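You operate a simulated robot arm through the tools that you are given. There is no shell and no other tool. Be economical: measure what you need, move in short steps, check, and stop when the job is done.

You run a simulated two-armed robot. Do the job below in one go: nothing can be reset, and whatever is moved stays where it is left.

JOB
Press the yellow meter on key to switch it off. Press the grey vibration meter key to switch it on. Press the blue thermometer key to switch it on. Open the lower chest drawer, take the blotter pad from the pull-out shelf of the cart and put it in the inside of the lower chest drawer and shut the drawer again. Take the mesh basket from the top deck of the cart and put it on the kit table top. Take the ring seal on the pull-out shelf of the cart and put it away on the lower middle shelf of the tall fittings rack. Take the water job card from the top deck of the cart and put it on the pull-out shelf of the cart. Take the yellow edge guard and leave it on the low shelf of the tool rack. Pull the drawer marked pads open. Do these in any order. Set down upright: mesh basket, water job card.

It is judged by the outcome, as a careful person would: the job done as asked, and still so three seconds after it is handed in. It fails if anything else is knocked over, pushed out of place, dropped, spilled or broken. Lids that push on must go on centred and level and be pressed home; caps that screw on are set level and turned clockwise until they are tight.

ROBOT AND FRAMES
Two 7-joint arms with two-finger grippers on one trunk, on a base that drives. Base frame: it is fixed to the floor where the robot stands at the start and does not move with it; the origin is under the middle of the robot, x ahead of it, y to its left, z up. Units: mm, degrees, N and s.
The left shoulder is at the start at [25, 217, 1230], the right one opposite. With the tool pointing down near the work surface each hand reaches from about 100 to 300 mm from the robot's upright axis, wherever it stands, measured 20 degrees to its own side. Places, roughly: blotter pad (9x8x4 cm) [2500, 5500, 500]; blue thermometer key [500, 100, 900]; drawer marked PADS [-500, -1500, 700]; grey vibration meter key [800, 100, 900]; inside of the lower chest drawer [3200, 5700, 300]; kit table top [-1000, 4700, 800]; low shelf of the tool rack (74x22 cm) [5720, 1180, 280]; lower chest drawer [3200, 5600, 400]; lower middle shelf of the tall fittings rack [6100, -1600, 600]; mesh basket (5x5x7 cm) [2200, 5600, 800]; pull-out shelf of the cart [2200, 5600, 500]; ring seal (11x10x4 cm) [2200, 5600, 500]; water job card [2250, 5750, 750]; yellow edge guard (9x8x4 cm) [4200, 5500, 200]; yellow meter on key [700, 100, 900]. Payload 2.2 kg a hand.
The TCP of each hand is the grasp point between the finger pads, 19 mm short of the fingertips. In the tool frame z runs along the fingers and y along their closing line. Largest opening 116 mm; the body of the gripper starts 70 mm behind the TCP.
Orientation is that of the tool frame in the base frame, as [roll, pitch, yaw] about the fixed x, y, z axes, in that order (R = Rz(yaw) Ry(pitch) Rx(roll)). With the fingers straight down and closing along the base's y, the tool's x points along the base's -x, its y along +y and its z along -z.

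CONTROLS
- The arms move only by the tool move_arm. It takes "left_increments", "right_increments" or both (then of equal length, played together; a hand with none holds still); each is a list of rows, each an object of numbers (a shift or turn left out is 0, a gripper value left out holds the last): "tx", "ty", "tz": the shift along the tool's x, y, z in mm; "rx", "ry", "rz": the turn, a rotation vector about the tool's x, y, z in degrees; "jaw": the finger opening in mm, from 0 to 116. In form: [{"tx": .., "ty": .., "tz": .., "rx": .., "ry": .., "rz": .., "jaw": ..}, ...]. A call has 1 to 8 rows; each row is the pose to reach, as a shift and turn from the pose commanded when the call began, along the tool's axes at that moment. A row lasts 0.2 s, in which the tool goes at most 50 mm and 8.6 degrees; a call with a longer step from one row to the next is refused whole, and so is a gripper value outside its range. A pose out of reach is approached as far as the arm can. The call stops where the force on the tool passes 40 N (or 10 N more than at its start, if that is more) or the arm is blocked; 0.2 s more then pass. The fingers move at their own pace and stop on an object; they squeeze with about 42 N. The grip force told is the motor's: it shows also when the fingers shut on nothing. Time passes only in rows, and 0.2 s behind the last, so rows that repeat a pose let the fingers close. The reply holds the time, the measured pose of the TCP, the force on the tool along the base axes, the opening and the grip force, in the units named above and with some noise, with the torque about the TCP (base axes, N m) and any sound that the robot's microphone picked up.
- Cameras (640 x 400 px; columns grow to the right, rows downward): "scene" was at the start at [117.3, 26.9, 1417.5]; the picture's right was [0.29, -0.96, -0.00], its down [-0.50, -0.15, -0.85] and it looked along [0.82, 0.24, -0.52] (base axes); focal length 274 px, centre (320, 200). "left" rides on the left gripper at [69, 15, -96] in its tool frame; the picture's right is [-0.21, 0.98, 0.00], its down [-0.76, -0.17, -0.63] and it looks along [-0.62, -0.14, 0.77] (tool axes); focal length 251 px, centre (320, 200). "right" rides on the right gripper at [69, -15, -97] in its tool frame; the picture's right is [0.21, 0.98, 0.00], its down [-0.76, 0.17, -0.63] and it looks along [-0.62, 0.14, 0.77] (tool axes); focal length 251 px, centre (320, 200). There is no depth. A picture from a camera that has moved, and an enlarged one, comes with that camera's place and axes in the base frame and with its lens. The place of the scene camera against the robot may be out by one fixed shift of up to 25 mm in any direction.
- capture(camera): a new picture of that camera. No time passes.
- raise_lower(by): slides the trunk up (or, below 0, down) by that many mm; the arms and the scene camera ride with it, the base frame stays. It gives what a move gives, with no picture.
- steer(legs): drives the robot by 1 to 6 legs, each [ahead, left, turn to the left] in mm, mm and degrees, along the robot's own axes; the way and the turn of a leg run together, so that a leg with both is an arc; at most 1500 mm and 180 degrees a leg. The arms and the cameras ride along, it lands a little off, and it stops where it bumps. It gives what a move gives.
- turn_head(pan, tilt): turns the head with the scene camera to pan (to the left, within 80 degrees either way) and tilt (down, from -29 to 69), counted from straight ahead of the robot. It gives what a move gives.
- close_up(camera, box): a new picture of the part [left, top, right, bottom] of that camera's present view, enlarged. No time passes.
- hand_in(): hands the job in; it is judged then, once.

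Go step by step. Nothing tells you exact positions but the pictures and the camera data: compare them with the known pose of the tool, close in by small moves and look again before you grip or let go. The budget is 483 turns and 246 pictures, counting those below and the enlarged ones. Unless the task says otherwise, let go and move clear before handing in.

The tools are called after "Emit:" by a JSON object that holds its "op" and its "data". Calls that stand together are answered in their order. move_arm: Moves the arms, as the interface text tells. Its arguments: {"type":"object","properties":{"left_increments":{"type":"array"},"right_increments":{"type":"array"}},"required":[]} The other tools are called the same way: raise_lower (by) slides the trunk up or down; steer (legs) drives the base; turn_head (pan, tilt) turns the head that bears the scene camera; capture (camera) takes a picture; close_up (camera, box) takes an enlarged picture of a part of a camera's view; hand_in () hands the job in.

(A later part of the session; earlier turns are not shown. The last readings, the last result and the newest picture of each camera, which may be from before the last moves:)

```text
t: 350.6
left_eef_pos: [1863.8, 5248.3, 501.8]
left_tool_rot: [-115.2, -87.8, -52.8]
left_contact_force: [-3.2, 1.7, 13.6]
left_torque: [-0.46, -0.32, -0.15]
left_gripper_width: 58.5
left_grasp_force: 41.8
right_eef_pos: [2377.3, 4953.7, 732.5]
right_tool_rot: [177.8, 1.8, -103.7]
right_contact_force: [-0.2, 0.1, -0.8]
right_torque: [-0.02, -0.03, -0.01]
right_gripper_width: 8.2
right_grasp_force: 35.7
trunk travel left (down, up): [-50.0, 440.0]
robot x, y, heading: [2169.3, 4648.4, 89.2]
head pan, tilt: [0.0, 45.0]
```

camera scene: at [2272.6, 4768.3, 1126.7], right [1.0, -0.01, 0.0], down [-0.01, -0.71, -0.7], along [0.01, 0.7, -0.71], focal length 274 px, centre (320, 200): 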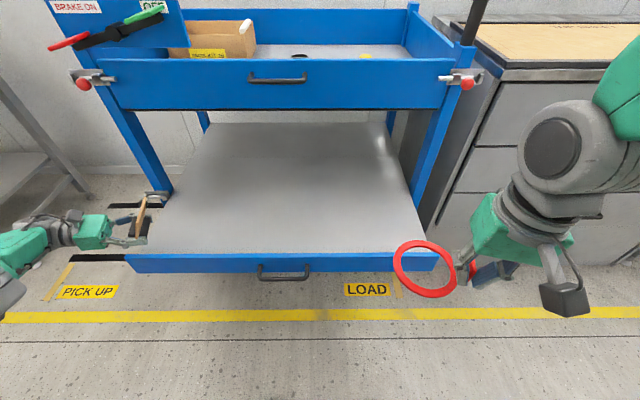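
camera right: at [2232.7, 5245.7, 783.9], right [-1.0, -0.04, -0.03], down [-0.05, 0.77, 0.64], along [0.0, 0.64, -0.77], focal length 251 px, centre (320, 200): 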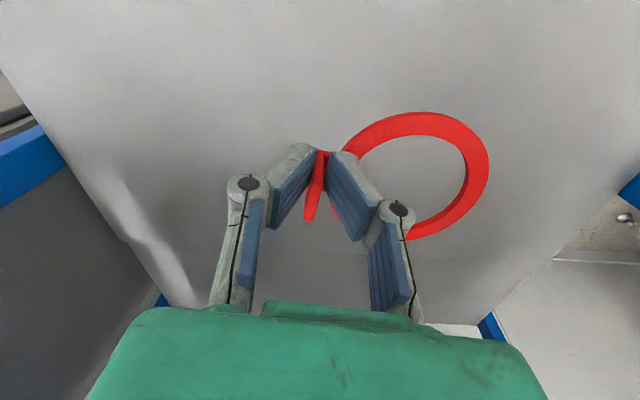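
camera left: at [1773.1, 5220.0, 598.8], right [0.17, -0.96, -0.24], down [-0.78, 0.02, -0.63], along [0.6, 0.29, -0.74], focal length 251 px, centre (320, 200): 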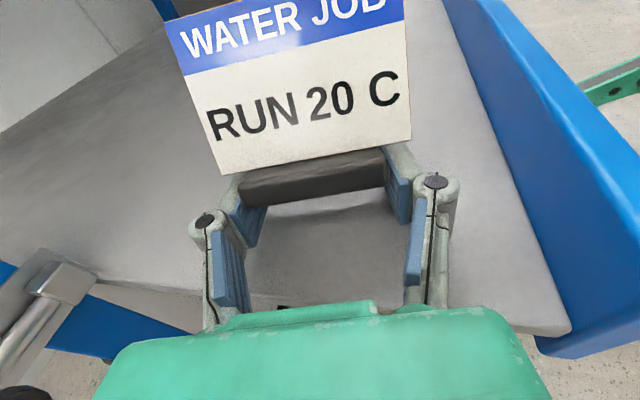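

Touching. I open the fingers slowly.

Emit:
{"op": "move_arm", "data": {"left_increments": [{"jaw": 62}, {"jaw": 68}, {"jaw": 80}, {"jaw": 80}]}}

Emit:
{"op": "close_up", "data": {"camera": "scene", "box": [120, 180, 240, 260]}}

Emit:
{"op": "capture", "data": {"camera": "left"}}

```text
t: 351.6
left_eef_pos: [1864.9, 5246.0, 502.4]
left_tool_rot: [-118.1, -87.7, -49.9]
left_contact_force: [1.8, 1.2, 25.1]
left_torque: [-1.04, -0.54, 0.13]
left_gripper_width: 79.9
left_grasp_force: 0.0
right_eef_pos: [2379.3, 4954.3, 732.9]
right_tool_rot: [177.7, 1.8, -103.7]
right_contact_force: [0.3, 0.3, -1.0]
right_torque: [-0.01, 0.0, 0.0]
right_gripper_width: 8.2
right_grasp_force: 35.5
trunk travel left (down, up): [-50.0, 440.0]
robot x, y, heading: [2166.9, 4640.4, 89.1]
head pan, tilt: [0.0, 45.0]
```

```text
5.00 times, centred on (180, 220) of scene
camera zoom: at [2161.4, 4767.1, 1072.7], right [1.0, -0.01, 0.0], down [-0.01, -0.71, -0.71], along [0.01, 0.71, -0.71], focal length 1370 px, centre (1020, 100)
```

zoom: 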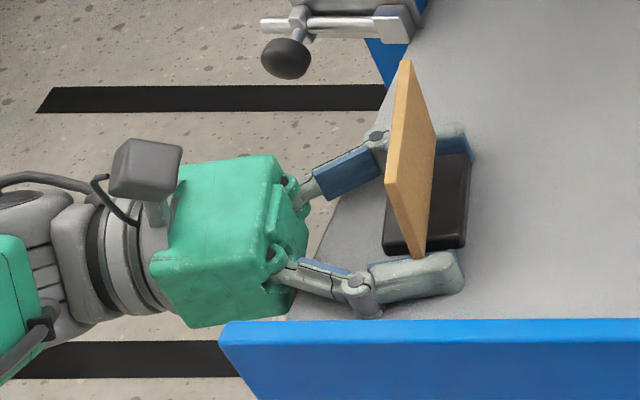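

```text
95 pictures are left
camera left: at [1775.7, 5209.2, 572.8], right [0.2, -0.95, -0.25], down [-0.67, 0.05, -0.74], along [0.71, 0.31, -0.63], focal length 251 px, centre (320, 200)
```

left: 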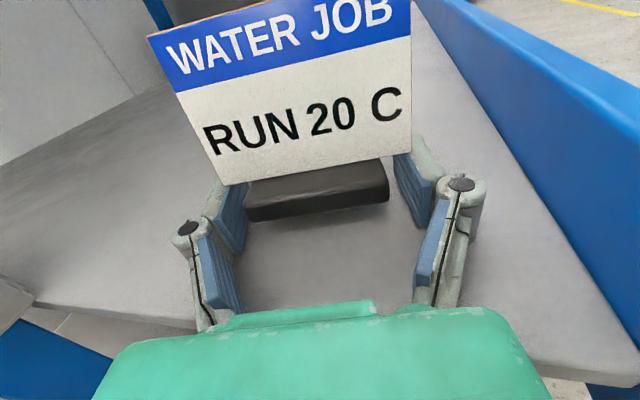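

The card stands on its base. I open wider so that the fingers clear the card's edges, relieve the pressure, and withdraw to the left.

Emit:
{"op": "move_arm", "data": {"left_increments": [{"jaw": 92}, {"jaw": 106}, {"jaw": 106, "tx": 2}, {"jaw": 106, "tx": 3}]}}

Emit:
{"op": "capture", "data": {"camera": "left"}}

```text
t: 352.6
left_eef_pos: [1864.4, 5245.6, 504.4]
left_tool_rot: [-122.7, -87.9, -45.3]
left_contact_force: [8.3, 1.0, 17.8]
left_torque: [-1.08, -0.53, 0.62]
left_gripper_width: 102.4
left_grasp_force: 0.1
right_eef_pos: [2379.3, 4952.2, 732.6]
right_tool_rot: [177.7, 1.7, -103.7]
right_contact_force: [0.1, -0.3, -0.1]
right_torque: [-0.05, -0.02, 0.02]
right_gripper_width: 8.0
right_grasp_force: 35.7
trunk travel left (down, up): [-50.0, 440.0]
robot x, y, heading: [2176.6, 4647.0, 89.2]
head pan, tilt: [0.0, 45.0]
```

```text
94 pictures are left
camera left: at [1775.5, 5209.6, 573.5], right [0.19, -0.95, -0.25], down [-0.67, 0.05, -0.74], along [0.71, 0.31, -0.63], focal length 251 px, centre (320, 200)
```

left: 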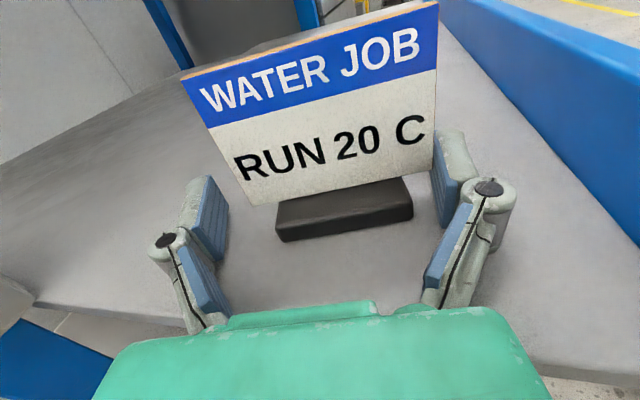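

The front finger is close to the card's edge. I shift the hand 5 mm that way, ease up, then withdraw slowly.

Emit:
{"op": "move_arm", "data": {"left_increments": [{"tx": 4, "ty": 2, "jaw": 116}, {"tx": 5, "ty": 5, "jaw": 116}, {"tx": 5, "ty": 5}, {"tx": 5, "ty": 5, "tz": -8}]}}

Emit:
{"op": "capture", "data": {"camera": "left"}}

```text
t: 353.6
left_eef_pos: [1854.6, 5244.3, 503.7]
left_tool_rot: [-122.2, -87.9, -46.0]
left_contact_force: [2.3, 0.3, 3.3]
left_torque: [-0.23, -0.07, 0.17]
left_gripper_width: 114.8
left_grasp_force: 0.0
left hand out of reach, approached as far as the arm can: row 1, 2, 3, 4
right_eef_pos: [2378.5, 4954.0, 731.2]
right_tool_rot: [177.8, 1.7, -103.6]
right_contact_force: [-0.2, 0.0, -0.1]
right_torque: [0.0, 0.01, -0.03]
right_gripper_width: 8.0
right_grasp_force: 35.8
trunk travel left (down, up): [-50.0, 440.0]
robot x, y, heading: [2175.6, 4645.8, 89.3]
head pan, tilt: [0.0, 45.0]
```

```text
93 pictures are left
camera left: at [1764.9, 5207.8, 573.6], right [0.19, -0.95, -0.24], down [-0.67, 0.05, -0.74], along [0.71, 0.31, -0.63], focal length 251 px, centre (320, 200)
```

left: 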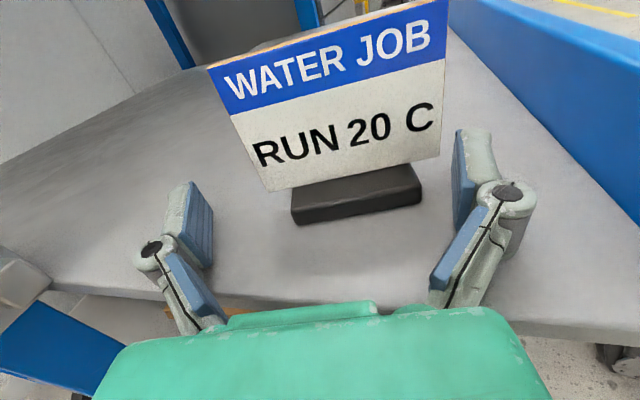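

The fingers are clear of the card now. I withdraw straight to the left.

Emit:
{"op": "move_arm", "data": {"left_increments": [{"tz": -15}, {"tz": -35}, {"tz": -60}, {"tz": -85}]}}

Emit:
{"op": "capture", "data": {"camera": "left"}}

Emit:
{"op": "capture", "data": {"camera": "scene"}}

```text
t: 354.6
left_eef_pos: [1788.3, 5220.7, 515.2]
left_tool_rot: [-122.2, -88.0, -45.9]
left_contact_force: [-0.2, 0.3, -0.9]
left_torque: [0.0, 0.0, -0.02]
left_gripper_width: 116.1
left_grasp_force: 0.1
left hand out of reach, approached as far as the arm can: row 2, 3, 4
right_eef_pos: [2376.5, 4953.8, 731.4]
right_tool_rot: [177.8, 1.8, -103.8]
right_contact_force: [-1.4, -0.8, -0.6]
right_torque: [0.0, 0.02, 0.02]
right_gripper_width: 7.8
right_grasp_force: 35.7
trunk travel left (down, up): [-50.0, 440.0]
robot x, y, heading: [2173.5, 4647.8, 89.2]
head pan, tilt: [0.0, 45.0]
```

```text
92 pictures are left
camera left: at [1698.8, 5183.8, 585.0], right [0.2, -0.95, -0.24], down [-0.67, 0.05, -0.74], along [0.71, 0.31, -0.63], focal length 251 px, centre (320, 200)
```

left: 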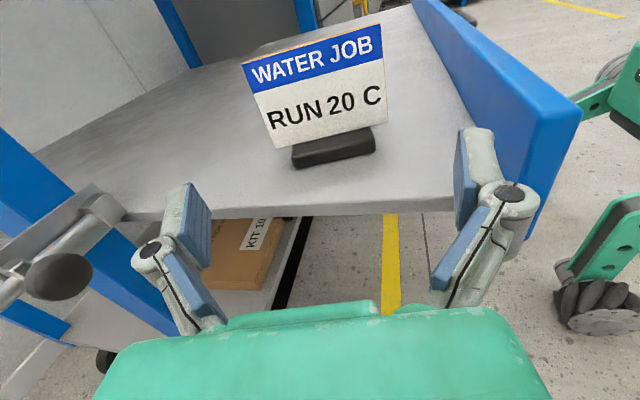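

```text
91 pictures are left
camera scene: at [2159.0, 4769.8, 1072.1], right [1.0, -0.01, 0.0], down [-0.01, -0.71, -0.7], along [0.01, 0.7, -0.71], focal length 274 px, centre (320, 200)
```

scene: 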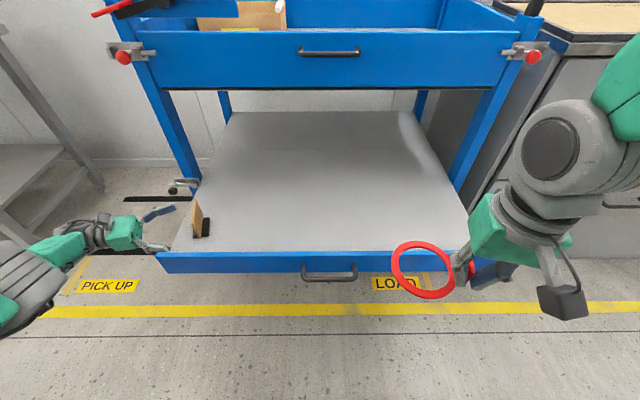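

The card stands upright on the shelf. I raise the trunk, bring the left hand back to vertical and its normal heading.

Emit:
{"op": "raise_lower", "data": {"by": 180}}

Emit:
{"op": "move_arm", "data": {"left_increments": [{"ry": -8, "tx": 10}, {"ry": -16, "tx": 20}, {"ry": -24, "tx": 30}, {"ry": -32, "tx": 40}, {"ry": -40, "tx": 40}, {"ry": -48, "tx": 40}, {"ry": -56, "tx": 40}, {"ry": -64, "tx": 40}]}}

Emit:
{"op": "move_arm", "data": {"left_increments": [{"ry": -8}, {"ry": -16}, {"ry": -24}, {"ry": -24}]}}

Emit:
{"op": "steer", "data": {"legs": [[-150, 0, 0]]}}

Emit:
{"op": "move_arm", "data": {"left_increments": [{"rz": 8}, {"rz": 16}, {"rz": 24}, {"rz": 32}, {"rz": 40}, {"rz": 48}, {"rz": 56}, {"rz": 64}]}}

Emit:
{"op": "move_arm", "data": {"left_increments": [{"rz": 8}, {"rz": 16}, {"rz": 24}, {"rz": 30}]}}

```text
t: 356.6
left_eef_pos: [1787.6, 5220.7, 693.5]
left_tool_rot: [-122.4, -87.9, -45.6]
left_contact_force: [0.4, 0.4, 0.0]
left_torque: [0.03, 0.03, -0.03]
left_gripper_width: 115.9
left_grasp_force: 0.0
right_eef_pos: [2377.4, 4954.1, 911.1]
right_tool_rot: [177.8, 1.6, -103.5]
right_contact_force: [0.0, 0.1, 0.1]
right_torque: [-0.03, 0.01, 0.02]
right_gripper_width: 8.1
right_grasp_force: 36.2
trunk travel left (down, up): [-230.0, 260.0]
robot x, y, heading: [2171.8, 4645.9, 89.3]
head pan, tilt: [0.0, 45.0]
```

```text
t: 358.4
left_eef_pos: [1784.5, 5218.1, 733.2]
left_tool_rot: [-178.3, -25.1, 11.2]
left_contact_force: [-0.5, -0.3, 0.4]
left_torque: [0.06, -0.03, 0.01]
left_gripper_width: 115.9
left_grasp_force: 0.0
left hand out of reach, approached as far as the arm can: row 1, 2, 3
right_eef_pos: [2370.6, 4953.8, 912.1]
right_tool_rot: [178.1, 1.8, -103.6]
right_contact_force: [-0.2, 0.0, -1.0]
right_torque: [0.0, -0.05, -0.02]
right_gripper_width: 7.9
right_grasp_force: 35.7
trunk travel left (down, up): [-230.0, 260.0]
robot x, y, heading: [2168.2, 4647.0, 89.2]
head pan, tilt: [0.0, 45.0]
```

```text
t: 359.4
left_eef_pos: [1791.6, 5219.0, 736.2]
left_tool_rot: [-178.2, -0.7, 11.9]
left_contact_force: [-0.2, 0.8, 0.0]
left_torque: [0.01, -0.04, 0.0]
left_gripper_width: 115.8
left_grasp_force: 0.1
right_eef_pos: [2378.1, 4954.6, 911.9]
right_tool_rot: [177.7, 1.7, -103.7]
right_contact_force: [-0.3, 0.1, -0.3]
right_torque: [0.0, -0.01, 0.01]
right_gripper_width: 8.3
right_grasp_force: 36.0
trunk travel left (down, up): [-230.0, 260.0]
robot x, y, heading: [2173.0, 4650.3, 89.3]
head pan, tilt: [0.0, 45.0]
```

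```text
t: 360.8
left_eef_pos: [1785.9, 5073.4, 735.2]
left_tool_rot: [-178.2, -1.0, 11.8]
left_contact_force: [0.0, 0.8, -0.2]
left_torque: [0.04, 0.0, 0.0]
left_gripper_width: 116.1
left_grasp_force: 0.2
right_eef_pos: [2374.1, 4806.2, 912.3]
right_tool_rot: [178.0, 1.8, -103.7]
right_contact_force: [-0.3, 0.6, -0.5]
right_torque: [0.0, -0.03, 0.03]
right_gripper_width: 8.2
right_grasp_force: 36.0
trunk travel left (down, up): [-230.0, 260.0]
robot x, y, heading: [2168.8, 4498.0, 89.2]
head pan, tilt: [0.0, 45.0]
```

```text
t: 362.6
left_eef_pos: [1788.3, 5070.4, 738.9]
left_tool_rot: [-178.5, 1.3, -52.2]
left_contact_force: [0.0, -0.1, -0.3]
left_torque: [-0.01, -0.03, 0.01]
left_gripper_width: 115.9
left_grasp_force: 0.1
right_eef_pos: [2374.8, 4804.7, 911.6]
right_tool_rot: [177.7, 1.9, -103.7]
right_contact_force: [0.9, -0.2, 0.7]
right_torque: [-0.06, -0.01, 0.01]
right_gripper_width: 7.9
right_grasp_force: 35.9
trunk travel left (down, up): [-230.0, 260.0]
robot x, y, heading: [2170.1, 4500.6, 89.1]
head pan, tilt: [0.0, 45.0]
```

```text
t: 363.6
left_eef_pos: [1787.3, 5070.2, 738.7]
left_tool_rot: [-179.2, 2.0, -82.1]
left_contact_force: [0.7, 0.3, -0.4]
left_torque: [0.0, 0.01, -0.03]
left_gripper_width: 115.6
left_grasp_force: 0.1
right_eef_pos: [2375.6, 4804.8, 912.8]
right_tool_rot: [177.7, 1.8, -103.6]
right_contact_force: [-0.6, -0.8, -0.5]
right_torque: [0.0, -0.06, -0.01]
right_gripper_width: 8.0
right_grasp_force: 36.0
trunk travel left (down, up): [-230.0, 260.0]
robot x, y, heading: [2167.9, 4499.7, 89.2]
head pan, tilt: [0.0, 45.0]
```

Next I push the shelf back in with the left fist tilted forward, at x≈1990.

Emit:
{"op": "raise_lower", "data": {"by": -130}}

Emit:
{"op": "move_arm", "data": {"left_increments": [{"ty": -25, "ry": -8, "tx": 5, "jaw": 0}, {"ty": -50, "ry": -16, "tx": 10}, {"ty": -75, "ry": -24, "tz": 15, "tx": 20}, {"ty": -100, "ry": -32, "tz": 35, "tx": 30}, {"ty": -125, "ry": -40, "tz": 55, "tx": 35}, {"ty": -150, "ry": -48, "tz": 75, "tx": 35}, {"ty": -175, "ry": -56, "tz": 90, "tx": 35}, {"ty": -195, "ry": -63, "tz": 103, "tx": 35}]}}

Emit:
{"op": "capture", "data": {"camera": "scene"}}

```text
t: 365.2
left_eef_pos: [1787.2, 5069.7, 609.2]
left_tool_rot: [-179.2, 2.1, -82.1]
left_contact_force: [0.4, -0.2, 0.9]
left_torque: [0.01, 0.02, -0.01]
left_gripper_width: 115.9
left_grasp_force: 0.1
right_eef_pos: [2375.4, 4804.3, 783.2]
right_tool_rot: [177.7, 2.0, -103.8]
right_contact_force: [0.1, 0.2, 0.2]
right_torque: [-0.03, 0.04, -0.01]
right_gripper_width: 8.2
right_grasp_force: 35.7
trunk travel left (down, up): [-100.0, 390.0]
robot x, y, heading: [2167.8, 4498.7, 89.3]
head pan, tilt: [0.0, 45.0]
```

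```text
t: 367.0
left_eef_pos: [1986.8, 5064.2, 506.6]
left_tool_rot: [-178.2, 65.2, -80.5]
left_contact_force: [-0.1, 0.2, -0.6]
left_torque: [0.0, 0.0, 0.02]
left_gripper_width: 0.0
left_grasp_force: 28.6
right_eef_pos: [2377.4, 4804.1, 781.3]
right_tool_rot: [177.7, 1.9, -103.7]
right_contact_force: [0.0, 1.0, -0.2]
right_torque: [-0.01, 0.0, -0.01]
right_gripper_width: 7.9
right_grasp_force: 35.0
trunk travel left (down, up): [-100.0, 390.0]
robot x, y, heading: [2171.3, 4497.0, 89.3]
head pan, tilt: [0.0, 45.0]
```

```text
90 pictures are left
camera scene: at [2159.2, 4623.3, 1122.1], right [1.0, -0.01, 0.0], down [-0.01, -0.71, -0.7], along [0.01, 0.7, -0.71], focal length 274 px, centre (320, 200)
```

scene: 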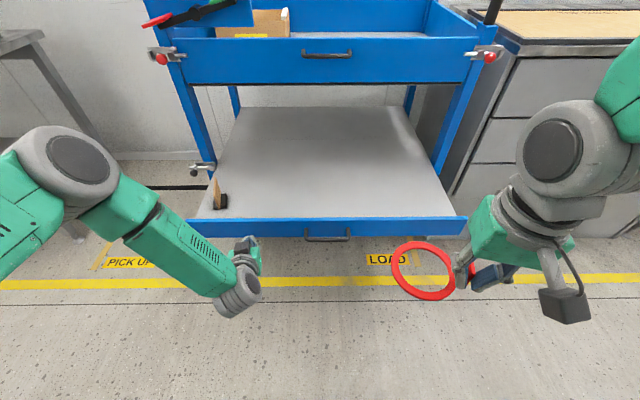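

I push gently in short legs; the card stands broadside to the motion.

Emit:
{"op": "steer", "data": {"legs": [[90, 0, 0.5], [90, 0, 0], [85, 0, 0]]}}

Emit:
{"op": "capture", "data": {"camera": "scene"}}

```text
t: 369.5
left_eef_pos: [1985.4, 5331.8, 507.5]
left_tool_rot: [-178.4, 64.9, -80.2]
left_contact_force: [0.7, 0.2, -1.3]
left_torque: [-0.05, -0.01, 0.02]
left_gripper_width: 0.0
left_grasp_force: 29.0
right_eef_pos: [2375.2, 5074.1, 781.5]
right_tool_rot: [177.7, 1.8, -103.4]
right_contact_force: [0.7, 1.3, -0.1]
right_torque: [-0.03, 0.03, -0.02]
right_gripper_width: 8.1
right_grasp_force: 36.2
trunk travel left (down, up): [-100.0, 390.0]
robot x, y, heading: [2170.3, 4764.8, 89.7]
head pan, tilt: [0.0, 45.0]
```

```text
89 pictures are left
camera scene: at [2160.0, 4891.0, 1122.0], right [1.0, -0.01, 0.0], down [0.0, -0.71, -0.7], along [0.0, 0.7, -0.71], focal length 274 px, centre (320, 200)
```

scene: 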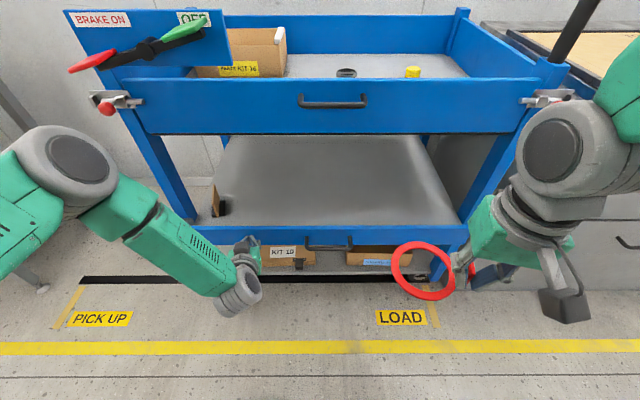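

Almost shut. I finish with the arm.

Emit:
{"op": "move_arm", "data": {"left_increments": [{"tx": -6, "tz": 13}, {"tx": -12, "tz": 26}, {"tx": -18, "tz": 38}, {"tx": -23, "tz": 48}, {"tx": -28, "tz": 58}]}}

Emit:
{"op": "capture", "data": {"camera": "scene"}}

```text
t: 370.7
left_eef_pos: [1975.1, 5387.7, 511.0]
left_tool_rot: [-178.3, 65.0, -80.1]
left_contact_force: [-0.9, -30.5, 10.8]
left_torque: [0.3, -0.09, -0.1]
left_gripper_width: 0.0
left_grasp_force: 28.2
right_eef_pos: [2376.4, 5069.1, 783.8]
right_tool_rot: [177.6, 2.0, -103.3]
right_contact_force: [-0.3, -0.2, -0.1]
right_torque: [-0.02, 0.02, -0.01]
right_gripper_width: 8.2
right_grasp_force: 35.9
trunk travel left (down, up): [-100.0, 390.0]
robot x, y, heading: [2174.9, 4764.8, 89.7]
head pan, tilt: [0.0, 45.0]
```

```text
88 pictures are left
camera scene: at [2160.1, 4886.4, 1122.7], right [1.0, -0.01, 0.0], down [0.0, -0.71, -0.71], along [0.0, 0.71, -0.71], focal length 274 px, centre (320, 200)
```

scene: 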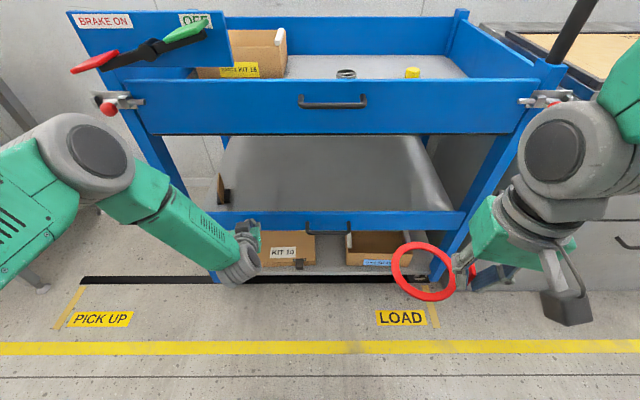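

The shelf is shut and the card still stands. I will slide the bolt back as it was: the knob is where I left it, near (1744, 5358, 501).

Emit:
{"op": "move_arm", "data": {"left_increments": [{"tz": -40}, {"tz": -80}, {"tz": -115}]}}

Emit:
{"op": "move_arm", "data": {"left_increments": [{"ty": 40, "rx": 3, "rz": 1.4, "jaw": 70}, {"ty": 80, "rx": 7.6, "rz": 3.5}, {"ty": 120, "tx": 2, "tz": 3, "rx": 7.6, "rz": 3.5}, {"ty": 160, "tx": 4, "tz": 6, "rx": 7.6, "rz": 3.5}, {"ty": 200, "tx": 5, "tz": 9, "rx": 7.6, "rz": 3.5}, {"ty": 233, "tx": 5, "tz": 10, "rx": 7.6, "rz": 3.5}, {"ty": 233, "tx": 5, "tz": 10, "rx": 7.6, "rz": 3.5}]}}

Emit:
{"op": "capture", "data": {"camera": "left"}}

```text
t: 371.5
left_eef_pos: [1989.5, 5290.9, 561.6]
left_tool_rot: [-178.3, 65.3, -80.0]
left_contact_force: [1.0, 0.3, 0.2]
left_torque: [-0.01, -0.01, -0.01]
left_gripper_width: 0.0
left_grasp_force: 28.3
right_eef_pos: [2375.8, 5071.3, 783.1]
right_tool_rot: [177.7, 2.0, -103.3]
right_contact_force: [0.2, 0.9, 0.1]
right_torque: [0.0, 0.01, 0.03]
right_gripper_width: 8.1
right_grasp_force: 35.9
trunk travel left (down, up): [-100.0, 390.0]
robot x, y, heading: [2173.0, 4766.5, 89.9]
head pan, tilt: [0.0, 45.0]
```

```text
t: 373.1
left_eef_pos: [1757.3, 5264.6, 546.2]
left_tool_rot: [-178.0, 65.2, -88.3]
left_contact_force: [-0.1, -0.3, -0.9]
left_torque: [0.0, 0.01, -0.01]
left_gripper_width: 69.9
left_grasp_force: 0.1
right_eef_pos: [2375.8, 5071.3, 784.0]
right_tool_rot: [177.7, 2.0, -103.2]
right_contact_force: [0.9, 1.4, 1.0]
right_torque: [0.0, 0.01, 0.0]
right_gripper_width: 7.9
right_grasp_force: 35.5
trunk travel left (down, up): [-100.0, 390.0]
robot x, y, heading: [2170.9, 4765.2, 89.7]
head pan, tilt: [0.0, 45.0]
```

```text
87 pictures are left
camera left: at [1741.2, 5148.3, 523.4], right [-0.98, 0.09, 0.18], down [0.15, -0.26, 0.95], along [0.13, 0.96, 0.24], focal length 251 px, centre (320, 200)
```

left: 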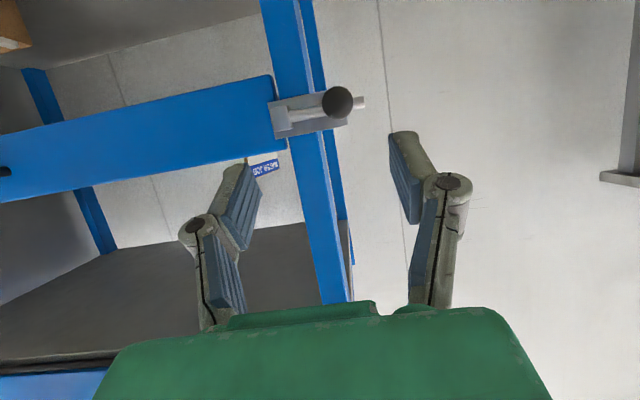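

Knob at (1741, 5360, 500). I grip it and slide it 38 mm right.

Emit:
{"op": "move_arm", "data": {"left_increments": [{"ty": 6, "tz": 40}, {"ty": 12, "tz": 75}, {"ty": 12, "tz": 98}, {"ty": 12, "tz": 98, "jaw": 10}, {"ty": 12, "tz": 98, "jaw": 10}, {"ty": 12, "tz": 98, "jaw": 10}]}}

Emit:
{"op": "move_arm", "data": {"left_increments": [{"ty": -8}, {"ty": -16}, {"ty": -24}, {"ty": -32}, {"ty": -38}, {"ty": -38}]}}

Emit:
{"op": "move_arm", "data": {"left_increments": [{"jaw": 70}, {"jaw": 70}, {"tz": -40}, {"tz": -80}, {"tz": -115}]}}

Emit:
{"op": "capture", "data": {"camera": "left"}}

```text
t: 374.5
left_eef_pos: [1745.5, 5351.6, 506.2]
left_tool_rot: [-178.1, 65.3, -88.3]
left_contact_force: [-1.6, 3.9, -1.4]
left_torque: [-0.29, -0.04, 0.09]
left_gripper_width: 26.6
left_grasp_force: 45.1
right_eef_pos: [2375.3, 5071.8, 783.2]
right_tool_rot: [177.7, 1.9, -103.4]
right_contact_force: [0.0, 0.3, 0.0]
right_torque: [0.01, 0.01, 0.0]
right_gripper_width: 8.2
right_grasp_force: 35.9
trunk travel left (down, up): [-100.0, 390.0]
robot x, y, heading: [2172.4, 4763.8, 89.8]
head pan, tilt: [0.0, 45.0]
```

```text
t: 375.9
left_eef_pos: [1783.1, 5351.8, 505.4]
left_tool_rot: [-178.2, 65.3, -88.4]
left_contact_force: [-3.1, -24.2, 14.0]
left_torque: [-0.55, 0.1, 0.02]
left_gripper_width: 26.8
left_grasp_force: 44.8
right_eef_pos: [2375.1, 5069.0, 784.2]
right_tool_rot: [177.6, 2.1, -103.1]
right_contact_force: [-0.6, 0.3, -0.6]
right_torque: [-0.02, 0.04, 0.01]
right_gripper_width: 8.2
right_grasp_force: 36.4
trunk travel left (down, up): [-100.0, 390.0]
robot x, y, heading: [2166.7, 4766.4, 89.8]
head pan, tilt: [0.0, 45.0]
```

```text
t: 377.1
left_eef_pos: [1780.8, 5246.9, 551.5]
left_tool_rot: [-178.0, 65.3, -88.3]
left_contact_force: [0.4, -0.7, -0.9]
left_torque: [0.0, -0.01, 0.0]
left_gripper_width: 70.1
left_grasp_force: 0.0
right_eef_pos: [2374.1, 5069.8, 783.6]
right_tool_rot: [177.6, 2.1, -103.3]
right_contact_force: [0.4, -0.8, -0.2]
right_torque: [-0.03, -0.02, -0.01]
right_gripper_width: 8.0
right_grasp_force: 36.4
trunk travel left (down, up): [-100.0, 390.0]
robot x, y, heading: [2168.7, 4765.2, 89.5]
head pan, tilt: [0.0, 45.0]
```

```text
86 pictures are left
camera left: at [1765.8, 5130.3, 528.9], right [-0.98, 0.09, 0.18], down [0.15, -0.26, 0.95], along [0.13, 0.96, 0.24], focal length 251 px, centre (320, 200)
```

left: 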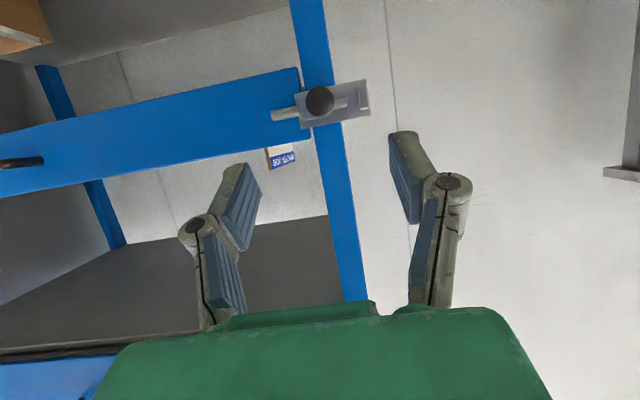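

The bolt is back and the card stands. Next the mesh basket, which from earlier views is at about (2237, 5560), z 797–867. I set the left hand vertical, move the right hand aside, shift right a little and raise the trunk.

Emit:
{"op": "move_arm", "data": {"left_increments": [{"ry": 8, "tz": -10}, {"ry": 16, "tz": -20}, {"ry": 24, "tz": -30}, {"ry": 32, "tz": -40}, {"ry": 40, "tz": -40}, {"ry": 48, "tz": -40}, {"ry": 56, "tz": -40}, {"ry": 64.5, "tz": -40}], "right_increments": [{"ty": -15}, {"ty": -30}, {"ty": -45}, {"ty": -60}, {"ty": -75}, {"ty": -90}, {"ty": -100}, {"ty": -100}]}}

Emit:
{"op": "steer", "data": {"legs": [[-40, -70, 0]]}}

Emit:
{"op": "move_arm", "data": {"left_increments": [{"ty": -40, "jaw": 100}, {"ty": -80}, {"ty": -120}, {"ty": -160}, {"ty": -200}, {"ty": -240}, {"ty": -280}, {"ty": -320}]}}

Emit:
{"op": "raise_lower", "data": {"by": 330}}

Emit:
{"op": "move_arm", "data": {"left_increments": [{"tz": -40, "ty": -15}, {"tz": -60, "ty": -30}, {"tz": -60, "ty": -30}, {"tz": -60, "ty": -30}]}}

Emit:
{"op": "capture", "data": {"camera": "scene"}}

```text
t: 378.9
left_eef_pos: [1781.3, 5210.6, 572.5]
left_tool_rot: [-179.2, 0.8, -89.9]
left_contact_force: [0.4, -0.2, 0.5]
left_torque: [0.0, 0.0, -0.02]
left_gripper_width: 69.8
left_grasp_force: 0.1
right_eef_pos: [2472.6, 5070.0, 781.0]
right_tool_rot: [177.8, 2.0, -103.2]
right_contact_force: [-0.2, 0.2, 0.5]
right_torque: [0.03, 0.02, 0.03]
right_gripper_width: 8.0
right_grasp_force: 35.5
right hand out of reach, approached as far as the arm can: row 3, 4, 5, 6, 7, 8
trunk travel left (down, up): [-100.0, 390.0]
robot x, y, heading: [2173.3, 4766.2, 89.3]
head pan, tilt: [0.0, 45.0]
```

```text
t: 379.9
left_eef_pos: [1825.6, 5169.2, 558.8]
left_tool_rot: [-177.4, 0.7, -89.9]
left_contact_force: [-1.3, -0.1, 0.5]
left_torque: [0.03, -0.11, 0.03]
left_gripper_width: 70.1
left_grasp_force: 0.1
right_eef_pos: [2511.1, 5028.0, 791.3]
right_tool_rot: [179.4, 2.4, -102.9]
right_contact_force: [-1.4, -0.5, 1.0]
right_torque: [0.02, -0.12, 0.0]
right_gripper_width: 8.1
right_grasp_force: 36.1
trunk travel left (down, up): [-100.0, 390.0]
robot x, y, heading: [2233.2, 4726.9, 89.6]
head pan, tilt: [0.0, 45.0]
```

```text
t: 381.7
left_eef_pos: [2167.7, 5170.0, 576.5]
left_tool_rot: [-179.5, 0.4, -88.8]
left_contact_force: [2.0, 1.1, -0.1]
left_torque: [0.02, 0.05, -0.01]
left_gripper_width: 100.1
left_grasp_force: 0.0
right_eef_pos: [2545.2, 5027.4, 777.7]
right_tool_rot: [177.0, 1.8, -103.3]
right_contact_force: [-0.4, 0.2, -0.6]
right_torque: [0.02, 0.08, 0.02]
right_gripper_width: 8.0
right_grasp_force: 36.0
trunk travel left (down, up): [-100.0, 390.0]
robot x, y, heading: [2233.9, 4721.4, 89.8]
head pan, tilt: [0.0, 45.0]
```

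```text
t: 385.0
left_eef_pos: [2157.6, 5170.9, 909.9]
left_tool_rot: [-178.7, 0.8, -89.2]
left_contact_force: [-0.1, -0.4, 0.0]
left_torque: [-0.01, -0.01, 0.0]
left_gripper_width: 100.1
left_grasp_force: 0.0
right_eef_pos: [2531.1, 5027.4, 1112.1]
right_tool_rot: [178.1, 2.2, -103.1]
right_contact_force: [-0.7, 0.2, 0.0]
right_torque: [-0.02, 0.0, 0.0]
right_gripper_width: 8.2
right_grasp_force: 35.3
trunk travel left (down, up): [-430.0, 60.0]
robot x, y, heading: [2234.5, 4725.6, 89.4]
head pan, tilt: [0.0, 45.0]
```

```text
t: 386.0
left_eef_pos: [2185.0, 5169.9, 965.4]
left_tool_rot: [-178.2, -0.1, -88.0]
left_contact_force: [-0.4, -0.4, 0.3]
left_torque: [0.01, 0.0, -0.01]
left_gripper_width: 100.0
left_grasp_force: 0.0
right_eef_pos: [2534.7, 5026.9, 1111.6]
right_tool_rot: [177.9, 2.2, -103.1]
right_contact_force: [-0.3, 0.2, 0.6]
right_torque: [-0.02, 0.03, 0.04]
right_gripper_width: 7.9
right_grasp_force: 36.2
trunk travel left (down, up): [-430.0, 60.0]
robot x, y, heading: [2232.1, 4724.6, 89.6]
head pan, tilt: [0.0, 45.0]
```

```text
85 pictures are left
camera scene: at [2221.0, 4849.6, 1452.2], right [1.0, -0.01, 0.0], down [0.0, -0.71, -0.7], along [0.0, 0.7, -0.71], focal length 274 px, centre (320, 200)
```

scene: 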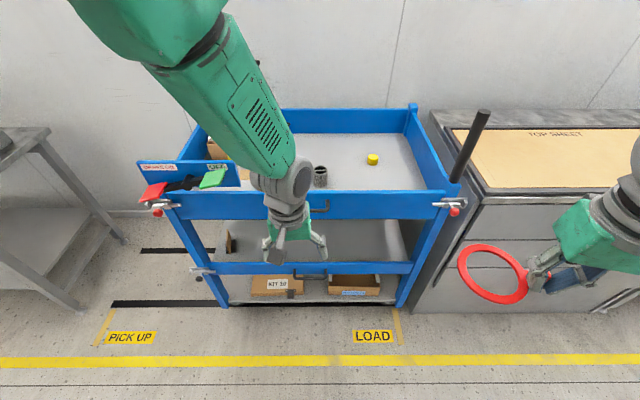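

The way is clear. I drive forward 280 mm with the left hand above the gate, then move it over the basket and look.

Emit:
{"op": "steer", "data": {"legs": [[140, 0, 0], [140, 0, 0]]}}

Emit:
{"op": "move_arm", "data": {"left_increments": [{"ty": -15, "tx": -20}, {"ty": -30, "tx": -40}, {"ty": -45, "tx": -55}, {"ty": -45, "tx": -55}, {"ty": -45, "tx": -55}, {"ty": -45, "tx": -55}, {"ty": -45, "tx": -55}]}}

Emit:
{"op": "capture", "data": {"camera": "left"}}

```text
t: 388.2
left_eef_pos: [2193.0, 5452.5, 970.9]
left_tool_rot: [-177.9, 0.6, -88.5]
left_contact_force: [0.0, -0.5, 0.8]
left_torque: [0.01, -0.01, 0.02]
left_gripper_width: 100.0
left_grasp_force: 0.1
right_eef_pos: [2538.7, 5307.9, 1112.2]
right_tool_rot: [177.7, 2.2, -103.3]
right_contact_force: [-0.6, -0.4, -0.7]
right_torque: [-0.07, -0.02, 0.0]
right_gripper_width: 8.0
right_grasp_force: 36.3
trunk travel left (down, up): [-430.0, 60.0]
robot x, y, heading: [2235.5, 5006.9, 89.5]
head pan, tilt: [0.0, 45.0]
```

```text
t: 389.8
left_eef_pos: [2231.3, 5510.9, 974.8]
left_tool_rot: [-177.3, 0.3, -87.6]
left_contact_force: [0.6, 0.8, 0.0]
left_torque: [0.01, 0.0, -0.03]
left_gripper_width: 100.0
left_grasp_force: 0.0
right_eef_pos: [2537.8, 5306.3, 1112.9]
right_tool_rot: [177.7, 2.2, -103.3]
right_contact_force: [-0.4, -0.1, -0.6]
right_torque: [-0.03, 0.0, 0.01]
right_gripper_width: 8.0
right_grasp_force: 35.1
trunk travel left (down, up): [-430.0, 60.0]
robot x, y, heading: [2235.9, 5007.6, 89.5]
head pan, tilt: [0.0, 45.0]
```

```text
84 pictures are left
camera left: at [2213.8, 5440.8, 1069.4], right [-0.98, 0.17, -0.04], down [0.1, 0.76, 0.64], along [0.14, 0.63, -0.76], focal length 251 px, centre (320, 200)
```

left: 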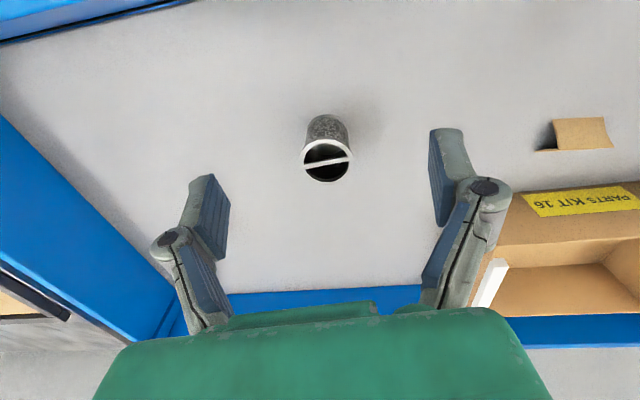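

The basket is at (2236.5, 5561). I level the hand, move over it and descend part-way.

Emit:
{"op": "move_arm", "data": {"left_increments": [{"tx": -20, "ty": -3, "tz": 10, "rx": -1.3}, {"tx": -40, "ty": -7, "tz": 25, "rx": -2.7}, {"tx": -50, "ty": -7, "tz": 45, "rx": -2.7}, {"tx": -50, "ty": -7, "tz": 60, "rx": -2.7}, {"tx": -50, "ty": -7, "tz": 60, "rx": -2.7}]}}

Emit:
{"op": "capture", "data": {"camera": "left"}}

```text
t: 391.0
left_eef_pos: [2239.5, 5559.3, 912.0]
left_tool_rot: [179.5, 0.5, -88.4]
left_contact_force: [0.3, -0.3, 1.4]
left_torque: [0.0, 0.03, 0.01]
left_gripper_width: 99.9
left_grasp_force: 0.1
right_eef_pos: [2536.2, 5307.2, 1112.2]
right_tool_rot: [177.8, 2.4, -103.3]
right_contact_force: [-0.7, 0.7, -1.0]
right_torque: [0.04, -0.02, 0.04]
right_gripper_width: 8.1
right_grasp_force: 36.1
trunk travel left (down, up): [-430.0, 60.0]
robot x, y, heading: [2232.5, 5004.0, 89.3]
head pan, tilt: [0.0, 45.0]
```

```text
83 pictures are left
camera left: at [2226.5, 5488.7, 1008.8], right [-0.98, 0.19, 0.01], down [0.15, 0.75, 0.64], along [0.11, 0.63, -0.77], focal length 251 px, centre (320, 200)
```

left: 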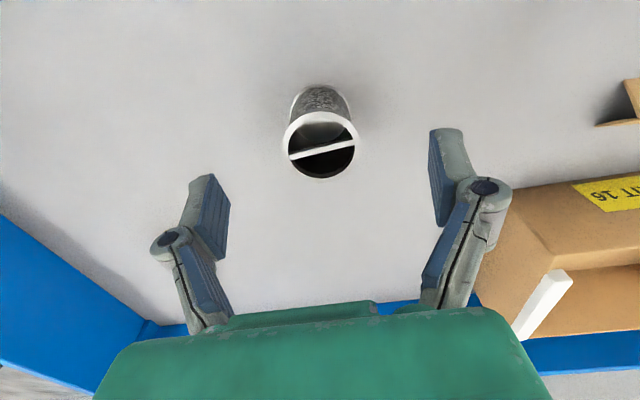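

Centred. I descend to z≈838 and close.

Emit:
{"op": "move_arm", "data": {"left_increments": [{"tz": 30, "tx": -1}, {"tz": 55, "tx": -1}, {"tz": 74, "tx": -1}, {"tz": 74, "tx": -1, "jaw": 30}, {"tz": 74, "tx": -1, "jaw": 30}, {"tz": 74, "tx": -1, "jaw": 30}]}}

Emit:
{"op": "capture", "data": {"camera": "left"}}

```text
t: 392.4
left_eef_pos: [2241.2, 5558.1, 840.1]
left_tool_rot: [179.5, 0.5, -88.5]
left_contact_force: [-0.4, -0.2, 0.0]
left_torque: [-0.02, 0.01, 0.02]
left_gripper_width: 48.9
left_grasp_force: 41.7
right_eef_pos: [2535.4, 5306.3, 1112.6]
right_tool_rot: [177.8, 2.3, -103.3]
right_contact_force: [0.6, 0.5, -0.5]
right_torque: [0.0, 0.0, 0.03]
right_gripper_width: 7.8
right_grasp_force: 35.8
trunk travel left (down, up): [-430.0, 60.0]
robot x, y, heading: [2234.8, 5007.9, 89.5]
head pan, tilt: [0.0, 45.0]
```

```text
82 pictures are left
camera left: at [2229.0, 5488.8, 935.7], right [-0.98, 0.19, 0.01], down [0.15, 0.76, 0.64], along [0.11, 0.63, -0.77], focal length 251 px, centre (320, 200)
```

left: 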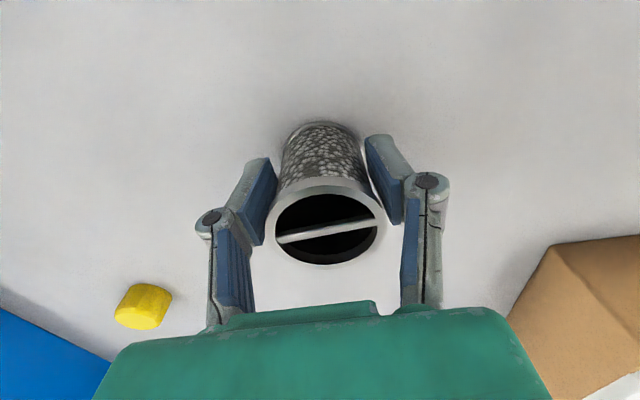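

The basket is held. I lift it over the gate, back out, lower the trunk for stability, and drive to the kit table.

Emit:
{"op": "move_arm", "data": {"left_increments": [{"tz": -30}, {"tz": -70}, {"tz": -110}, {"tz": -150}, {"tz": -160}]}}

Emit:
{"op": "steer", "data": {"legs": [[-140, 0, 0], [-130, 0, 0]]}}

Emit:
{"op": "raise_lower", "data": {"by": -150}}

Emit:
{"op": "steer", "data": {"legs": [[0, 0, 90], [1000, 0, 0]]}}

Emit:
{"op": "capture", "data": {"camera": "scene"}}

```text
t: 393.6
left_eef_pos: [2238.2, 5558.9, 998.8]
left_tool_rot: [179.6, 0.2, -88.2]
left_contact_force: [0.3, -0.2, -1.0]
left_torque: [-0.01, 0.04, -0.01]
left_gripper_width: 48.8
left_grasp_force: 42.0
right_eef_pos: [2535.5, 5305.9, 1111.9]
right_tool_rot: [177.8, 2.2, -103.2]
right_contact_force: [0.6, -0.3, 0.5]
right_torque: [-0.03, -0.03, 0.0]
right_gripper_width: 8.2
right_grasp_force: 36.0
trunk travel left (down, up): [-430.0, 60.0]
robot x, y, heading: [2234.1, 5008.5, 89.1]
head pan, tilt: [0.0, 45.0]
```

```text
t: 395.8
left_eef_pos: [2237.1, 5295.6, 997.2]
left_tool_rot: [179.5, 0.2, -88.4]
left_contact_force: [0.3, -0.5, -1.1]
left_torque: [-0.03, -0.03, -0.01]
left_gripper_width: 49.0
left_grasp_force: 42.2
right_eef_pos: [2534.4, 5041.5, 1112.2]
right_tool_rot: [177.7, 2.3, -103.4]
right_contact_force: [0.6, 0.1, 1.0]
right_torque: [-0.01, 0.02, -0.02]
right_gripper_width: 7.9
right_grasp_force: 35.5
trunk travel left (down, up): [-430.0, 60.0]
robot x, y, heading: [2230.1, 4747.2, 89.0]
head pan, tilt: [0.0, 45.0]
```

```text
t: 397.6
left_eef_pos: [2234.7, 5293.0, 849.6]
left_tool_rot: [179.6, 0.4, -88.2]
left_contact_force: [-0.3, -0.8, 0.0]
left_torque: [0.01, 0.0, 0.0]
left_gripper_width: 48.9
left_grasp_force: 41.6
right_eef_pos: [2531.3, 5038.1, 963.4]
right_tool_rot: [177.8, 2.4, -103.6]
right_contact_force: [0.7, 0.4, -0.5]
right_torque: [-0.01, -0.02, 0.02]
right_gripper_width: 7.9
right_grasp_force: 36.3
trunk travel left (down, up): [-280.0, 210.0]
robot x, y, heading: [2232.9, 4744.7, 89.3]
head pan, tilt: [0.0, 45.0]
```

```text
t: 406.6
left_eef_pos: [688.3, 4723.2, 849.7]
left_tool_rot: [179.7, 0.4, 3.4]
left_contact_force: [-0.6, 0.4, -1.0]
left_torque: [0.01, -0.02, -0.02]
left_gripper_width: 49.0
left_grasp_force: 42.1
right_eef_pos: [934.6, 5026.6, 964.3]
right_tool_rot: [177.9, 2.4, -11.8]
right_contact_force: [0.4, 0.0, 0.3]
right_torque: [0.01, -0.02, 0.0]
right_gripper_width: 8.1
right_grasp_force: 35.8
trunk travel left (down, up): [-280.0, 210.0]
robot x, y, heading: [1238.6, 4732.6, -179.2]
head pan, tilt: [0.0, 45.0]
```

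```text
81 pictures are left
camera scene: at [1099.6, 4734.4, 1302.1], right [-0.01, 1.0, 0.0], down [0.71, 0.01, -0.7], along [-0.7, -0.01, -0.71], focal length 274 px, centre (320, 200)
```

scene: 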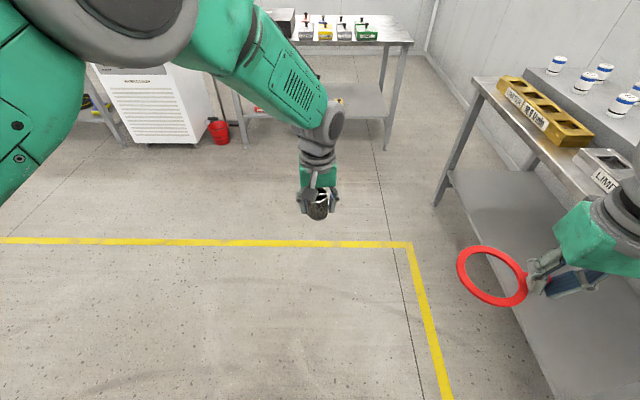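

The vial table on the right stays clear of the ring. I go on 1150 mm toward the kit table and look.

Emit:
{"op": "steer", "data": {"legs": [[1150, 0, -0.8]]}}

Emit:
{"op": "capture", "data": {"camera": "scene"}}

```text
t: 412.5
left_eef_pos: [-476.0, 4741.6, 852.4]
left_tool_rot: [179.8, 0.6, 1.6]
left_contact_force: [0.2, -0.5, -0.9]
left_torque: [0.02, -0.03, -0.01]
left_gripper_width: 48.9
left_grasp_force: 42.3
right_eef_pos: [-220.7, 5038.9, 966.6]
right_tool_rot: [177.8, 2.8, -13.8]
right_contact_force: [0.6, 0.0, -0.6]
right_torque: [-0.02, -0.03, 0.05]
right_gripper_width: 8.1
right_grasp_force: 35.8
trunk travel left (down, up): [-280.0, 210.0]
robot x, y, heading: [72.7, 4733.4, 178.7]
head pan, tilt: [0.0, 45.0]
```

```text
80 pictures are left
camera scene: at [-64.5, 4740.8, 1302.1], right [0.02, 1.0, 0.0], down [0.71, -0.01, -0.7], along [-0.7, 0.01, -0.71], focal length 274 px, centre (320, 200)
```

scene: 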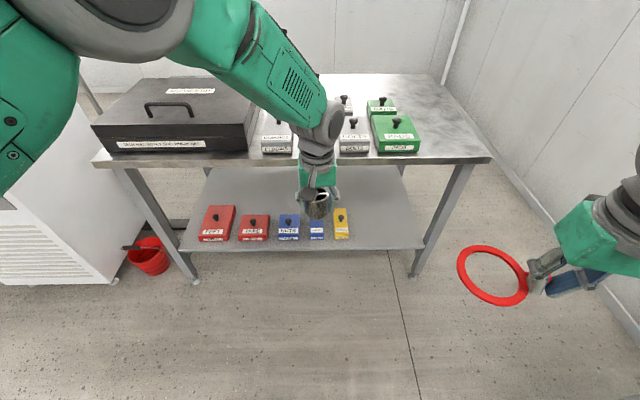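

The kit table's right end is free around (-850, 5170). I move there diagonally in short legs and let the robot settle.

Emit:
{"op": "steer", "data": {"legs": [[70, -107, 0.3], [70, -107, 0.3], [70, -107, 0.3], [70, -107, 0.3]]}}

Emit:
{"op": "move_arm", "data": {"left_increments": [{}, {}, {}, {}, {}, {}, {}, {}]}}

Emit:
{"op": "capture", "data": {"camera": "scene"}}

Emit:
{"op": "capture", "data": {"camera": "left"}}

```text
t: 415.9
left_eef_pos: [-683.6, 5077.4, 880.7]
left_tool_rot: [-177.2, 4.6, 0.3]
left_contact_force: [2.0, 2.1, 0.4]
left_torque: [-0.2, 0.12, 0.01]
left_gripper_width: 48.3
left_grasp_force: 41.7
right_eef_pos: [-439.9, 5370.4, 989.2]
right_tool_rot: [176.9, 9.1, -19.8]
right_contact_force: [2.1, 0.0, -0.5]
right_torque: [-0.03, 0.13, -0.01]
right_gripper_width: 8.2
right_grasp_force: 35.7
trunk travel left (down, up): [-280.0, 210.0]
robot x, y, heading: [-147.2, 5066.8, 177.7]
head pan, tilt: [0.0, 45.0]
stopped in leg 4: the robot was blocked; the commanded pose is now the measured one
```

```text
t: 417.9
left_eef_pos: [-692.1, 5098.1, 876.2]
left_tool_rot: [-178.0, 4.4, 0.1]
left_contact_force: [-0.8, 2.4, -1.0]
left_torque: [-0.19, 0.0, 0.01]
left_gripper_width: 48.6
left_grasp_force: 41.6
right_eef_pos: [-451.4, 5393.2, 982.6]
right_tool_rot: [176.0, 8.3, -19.7]
right_contact_force: [0.1, 0.4, -0.7]
right_torque: [0.01, 0.01, -0.02]
right_gripper_width: 8.3
right_grasp_force: 36.1
trunk travel left (down, up): [-280.0, 210.0]
robot x, y, heading: [-142.5, 5075.3, 177.8]
head pan, tilt: [0.0, 45.0]
stopped in row 8 (left hand): the arm was blocked; the commanded pose is now the measured one
```

```text
79 pictures are left
camera scene: at [-283.6, 5129.5, 1300.3], right [0.04, 1.0, -0.04], down [0.71, -0.06, -0.7], along [-0.7, 0.0, -0.71], focal length 274 px, centre (320, 200)
```

scene: 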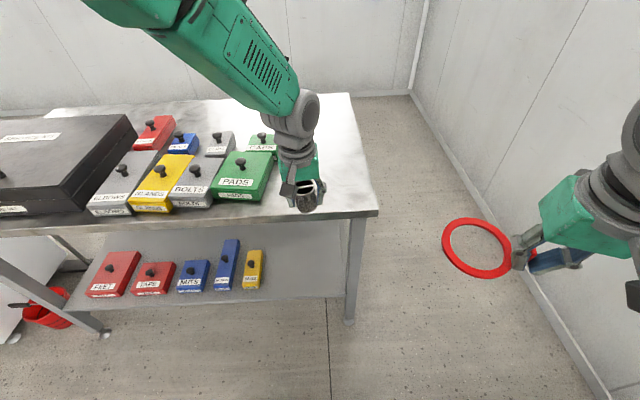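

```text
78 pictures are left
camera left: at [-616.4, 5081.0, 966.7], right [-0.21, -0.98, -0.02], down [-0.71, 0.14, 0.69], along [-0.68, 0.16, -0.72], focal length 251 px, centre (320, 200)
```

left: 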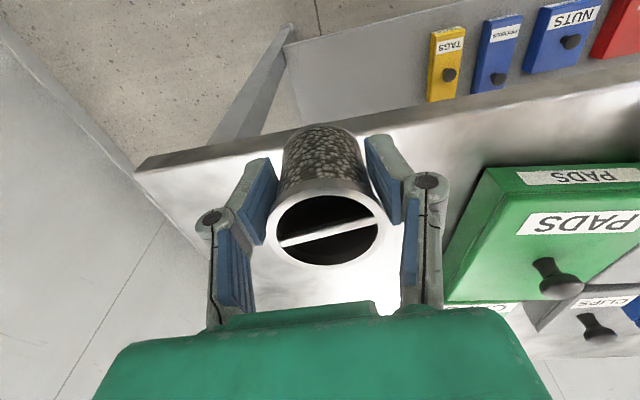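

The robot rocks again; I let it settle, then drive the last 100 mm forward.

Emit:
{"op": "move_arm", "data": {"right_increments": [{}, {}, {}, {}, {}, {}, {}, {}]}}

Emit:
{"op": "steer", "data": {"legs": [[105, 0, 1.5]]}}

Emit:
{"op": "move_arm", "data": {"right_increments": [{}, {}, {}, {}, {}, {}, {}, {}]}}

Emit:
{"op": "capture", "data": {"camera": "left"}}

```text
t: 419.8
left_eef_pos: [-692.2, 5079.3, 877.4]
left_tool_rot: [-177.0, 4.3, 0.3]
left_contact_force: [-0.1, 0.5, -0.9]
left_torque: [-0.05, 0.05, -0.01]
left_gripper_width: 48.3
left_grasp_force: 42.3
right_eef_pos: [-447.3, 5373.0, 986.4]
right_tool_rot: [177.4, 8.5, -19.5]
right_contact_force: [0.4, -0.5, -1.0]
right_torque: [-0.01, 0.04, -0.01]
right_gripper_width: 8.0
right_grasp_force: 35.5
trunk travel left (down, up): [-280.0, 210.0]
robot x, y, heading: [-146.3, 5070.6, 177.7]
head pan, tilt: [0.0, 45.0]
```

```text
t: 420.9
left_eef_pos: [-798.3, 5019.4, 876.4]
left_tool_rot: [-174.7, 4.2, 2.5]
left_contact_force: [-0.6, -1.7, -0.4]
left_torque: [0.2, -0.05, 0.02]
left_gripper_width: 48.1
left_grasp_force: 42.6
right_eef_pos: [-563.6, 5317.8, 1001.4]
right_tool_rot: [179.5, 10.0, -17.2]
right_contact_force: [-0.4, -0.5, 0.4]
right_torque: [0.08, -0.08, 0.0]
right_gripper_width: 8.0
right_grasp_force: 36.3
trunk travel left (down, up): [-280.0, 210.0]
robot x, y, heading: [-253.1, 5066.1, 179.6]
head pan, tilt: [0.0, 45.0]
```

```text
t: 422.7
left_eef_pos: [-795.1, 5039.5, 878.7]
left_tool_rot: [-176.2, 4.4, 2.4]
left_contact_force: [0.0, -1.5, -0.8]
left_torque: [0.03, 0.0, 0.04]
left_gripper_width: 48.4
left_grasp_force: 42.3
right_eef_pos: [-567.2, 5339.7, 999.6]
right_tool_rot: [177.8, 10.5, -17.4]
right_contact_force: [-0.4, 0.8, -0.4]
right_torque: [-0.01, -0.01, 0.0]
right_gripper_width: 8.3
right_grasp_force: 35.6
trunk travel left (down, up): [-280.0, 210.0]
robot x, y, heading: [-255.2, 5063.9, 179.4]
head pan, tilt: [0.0, 45.0]
```

```text
77 pictures are left
camera left: at [-718.4, 5021.0, 968.9], right [-0.18, -0.98, -0.05], down [-0.71, 0.09, 0.7], along [-0.68, 0.16, -0.71], focal length 251 px, centre (320, 200)
```

left: 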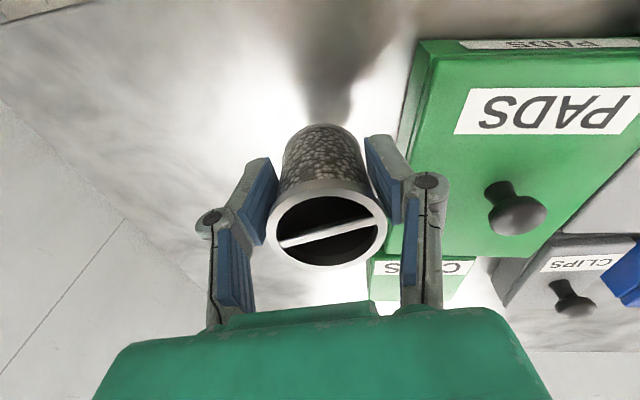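

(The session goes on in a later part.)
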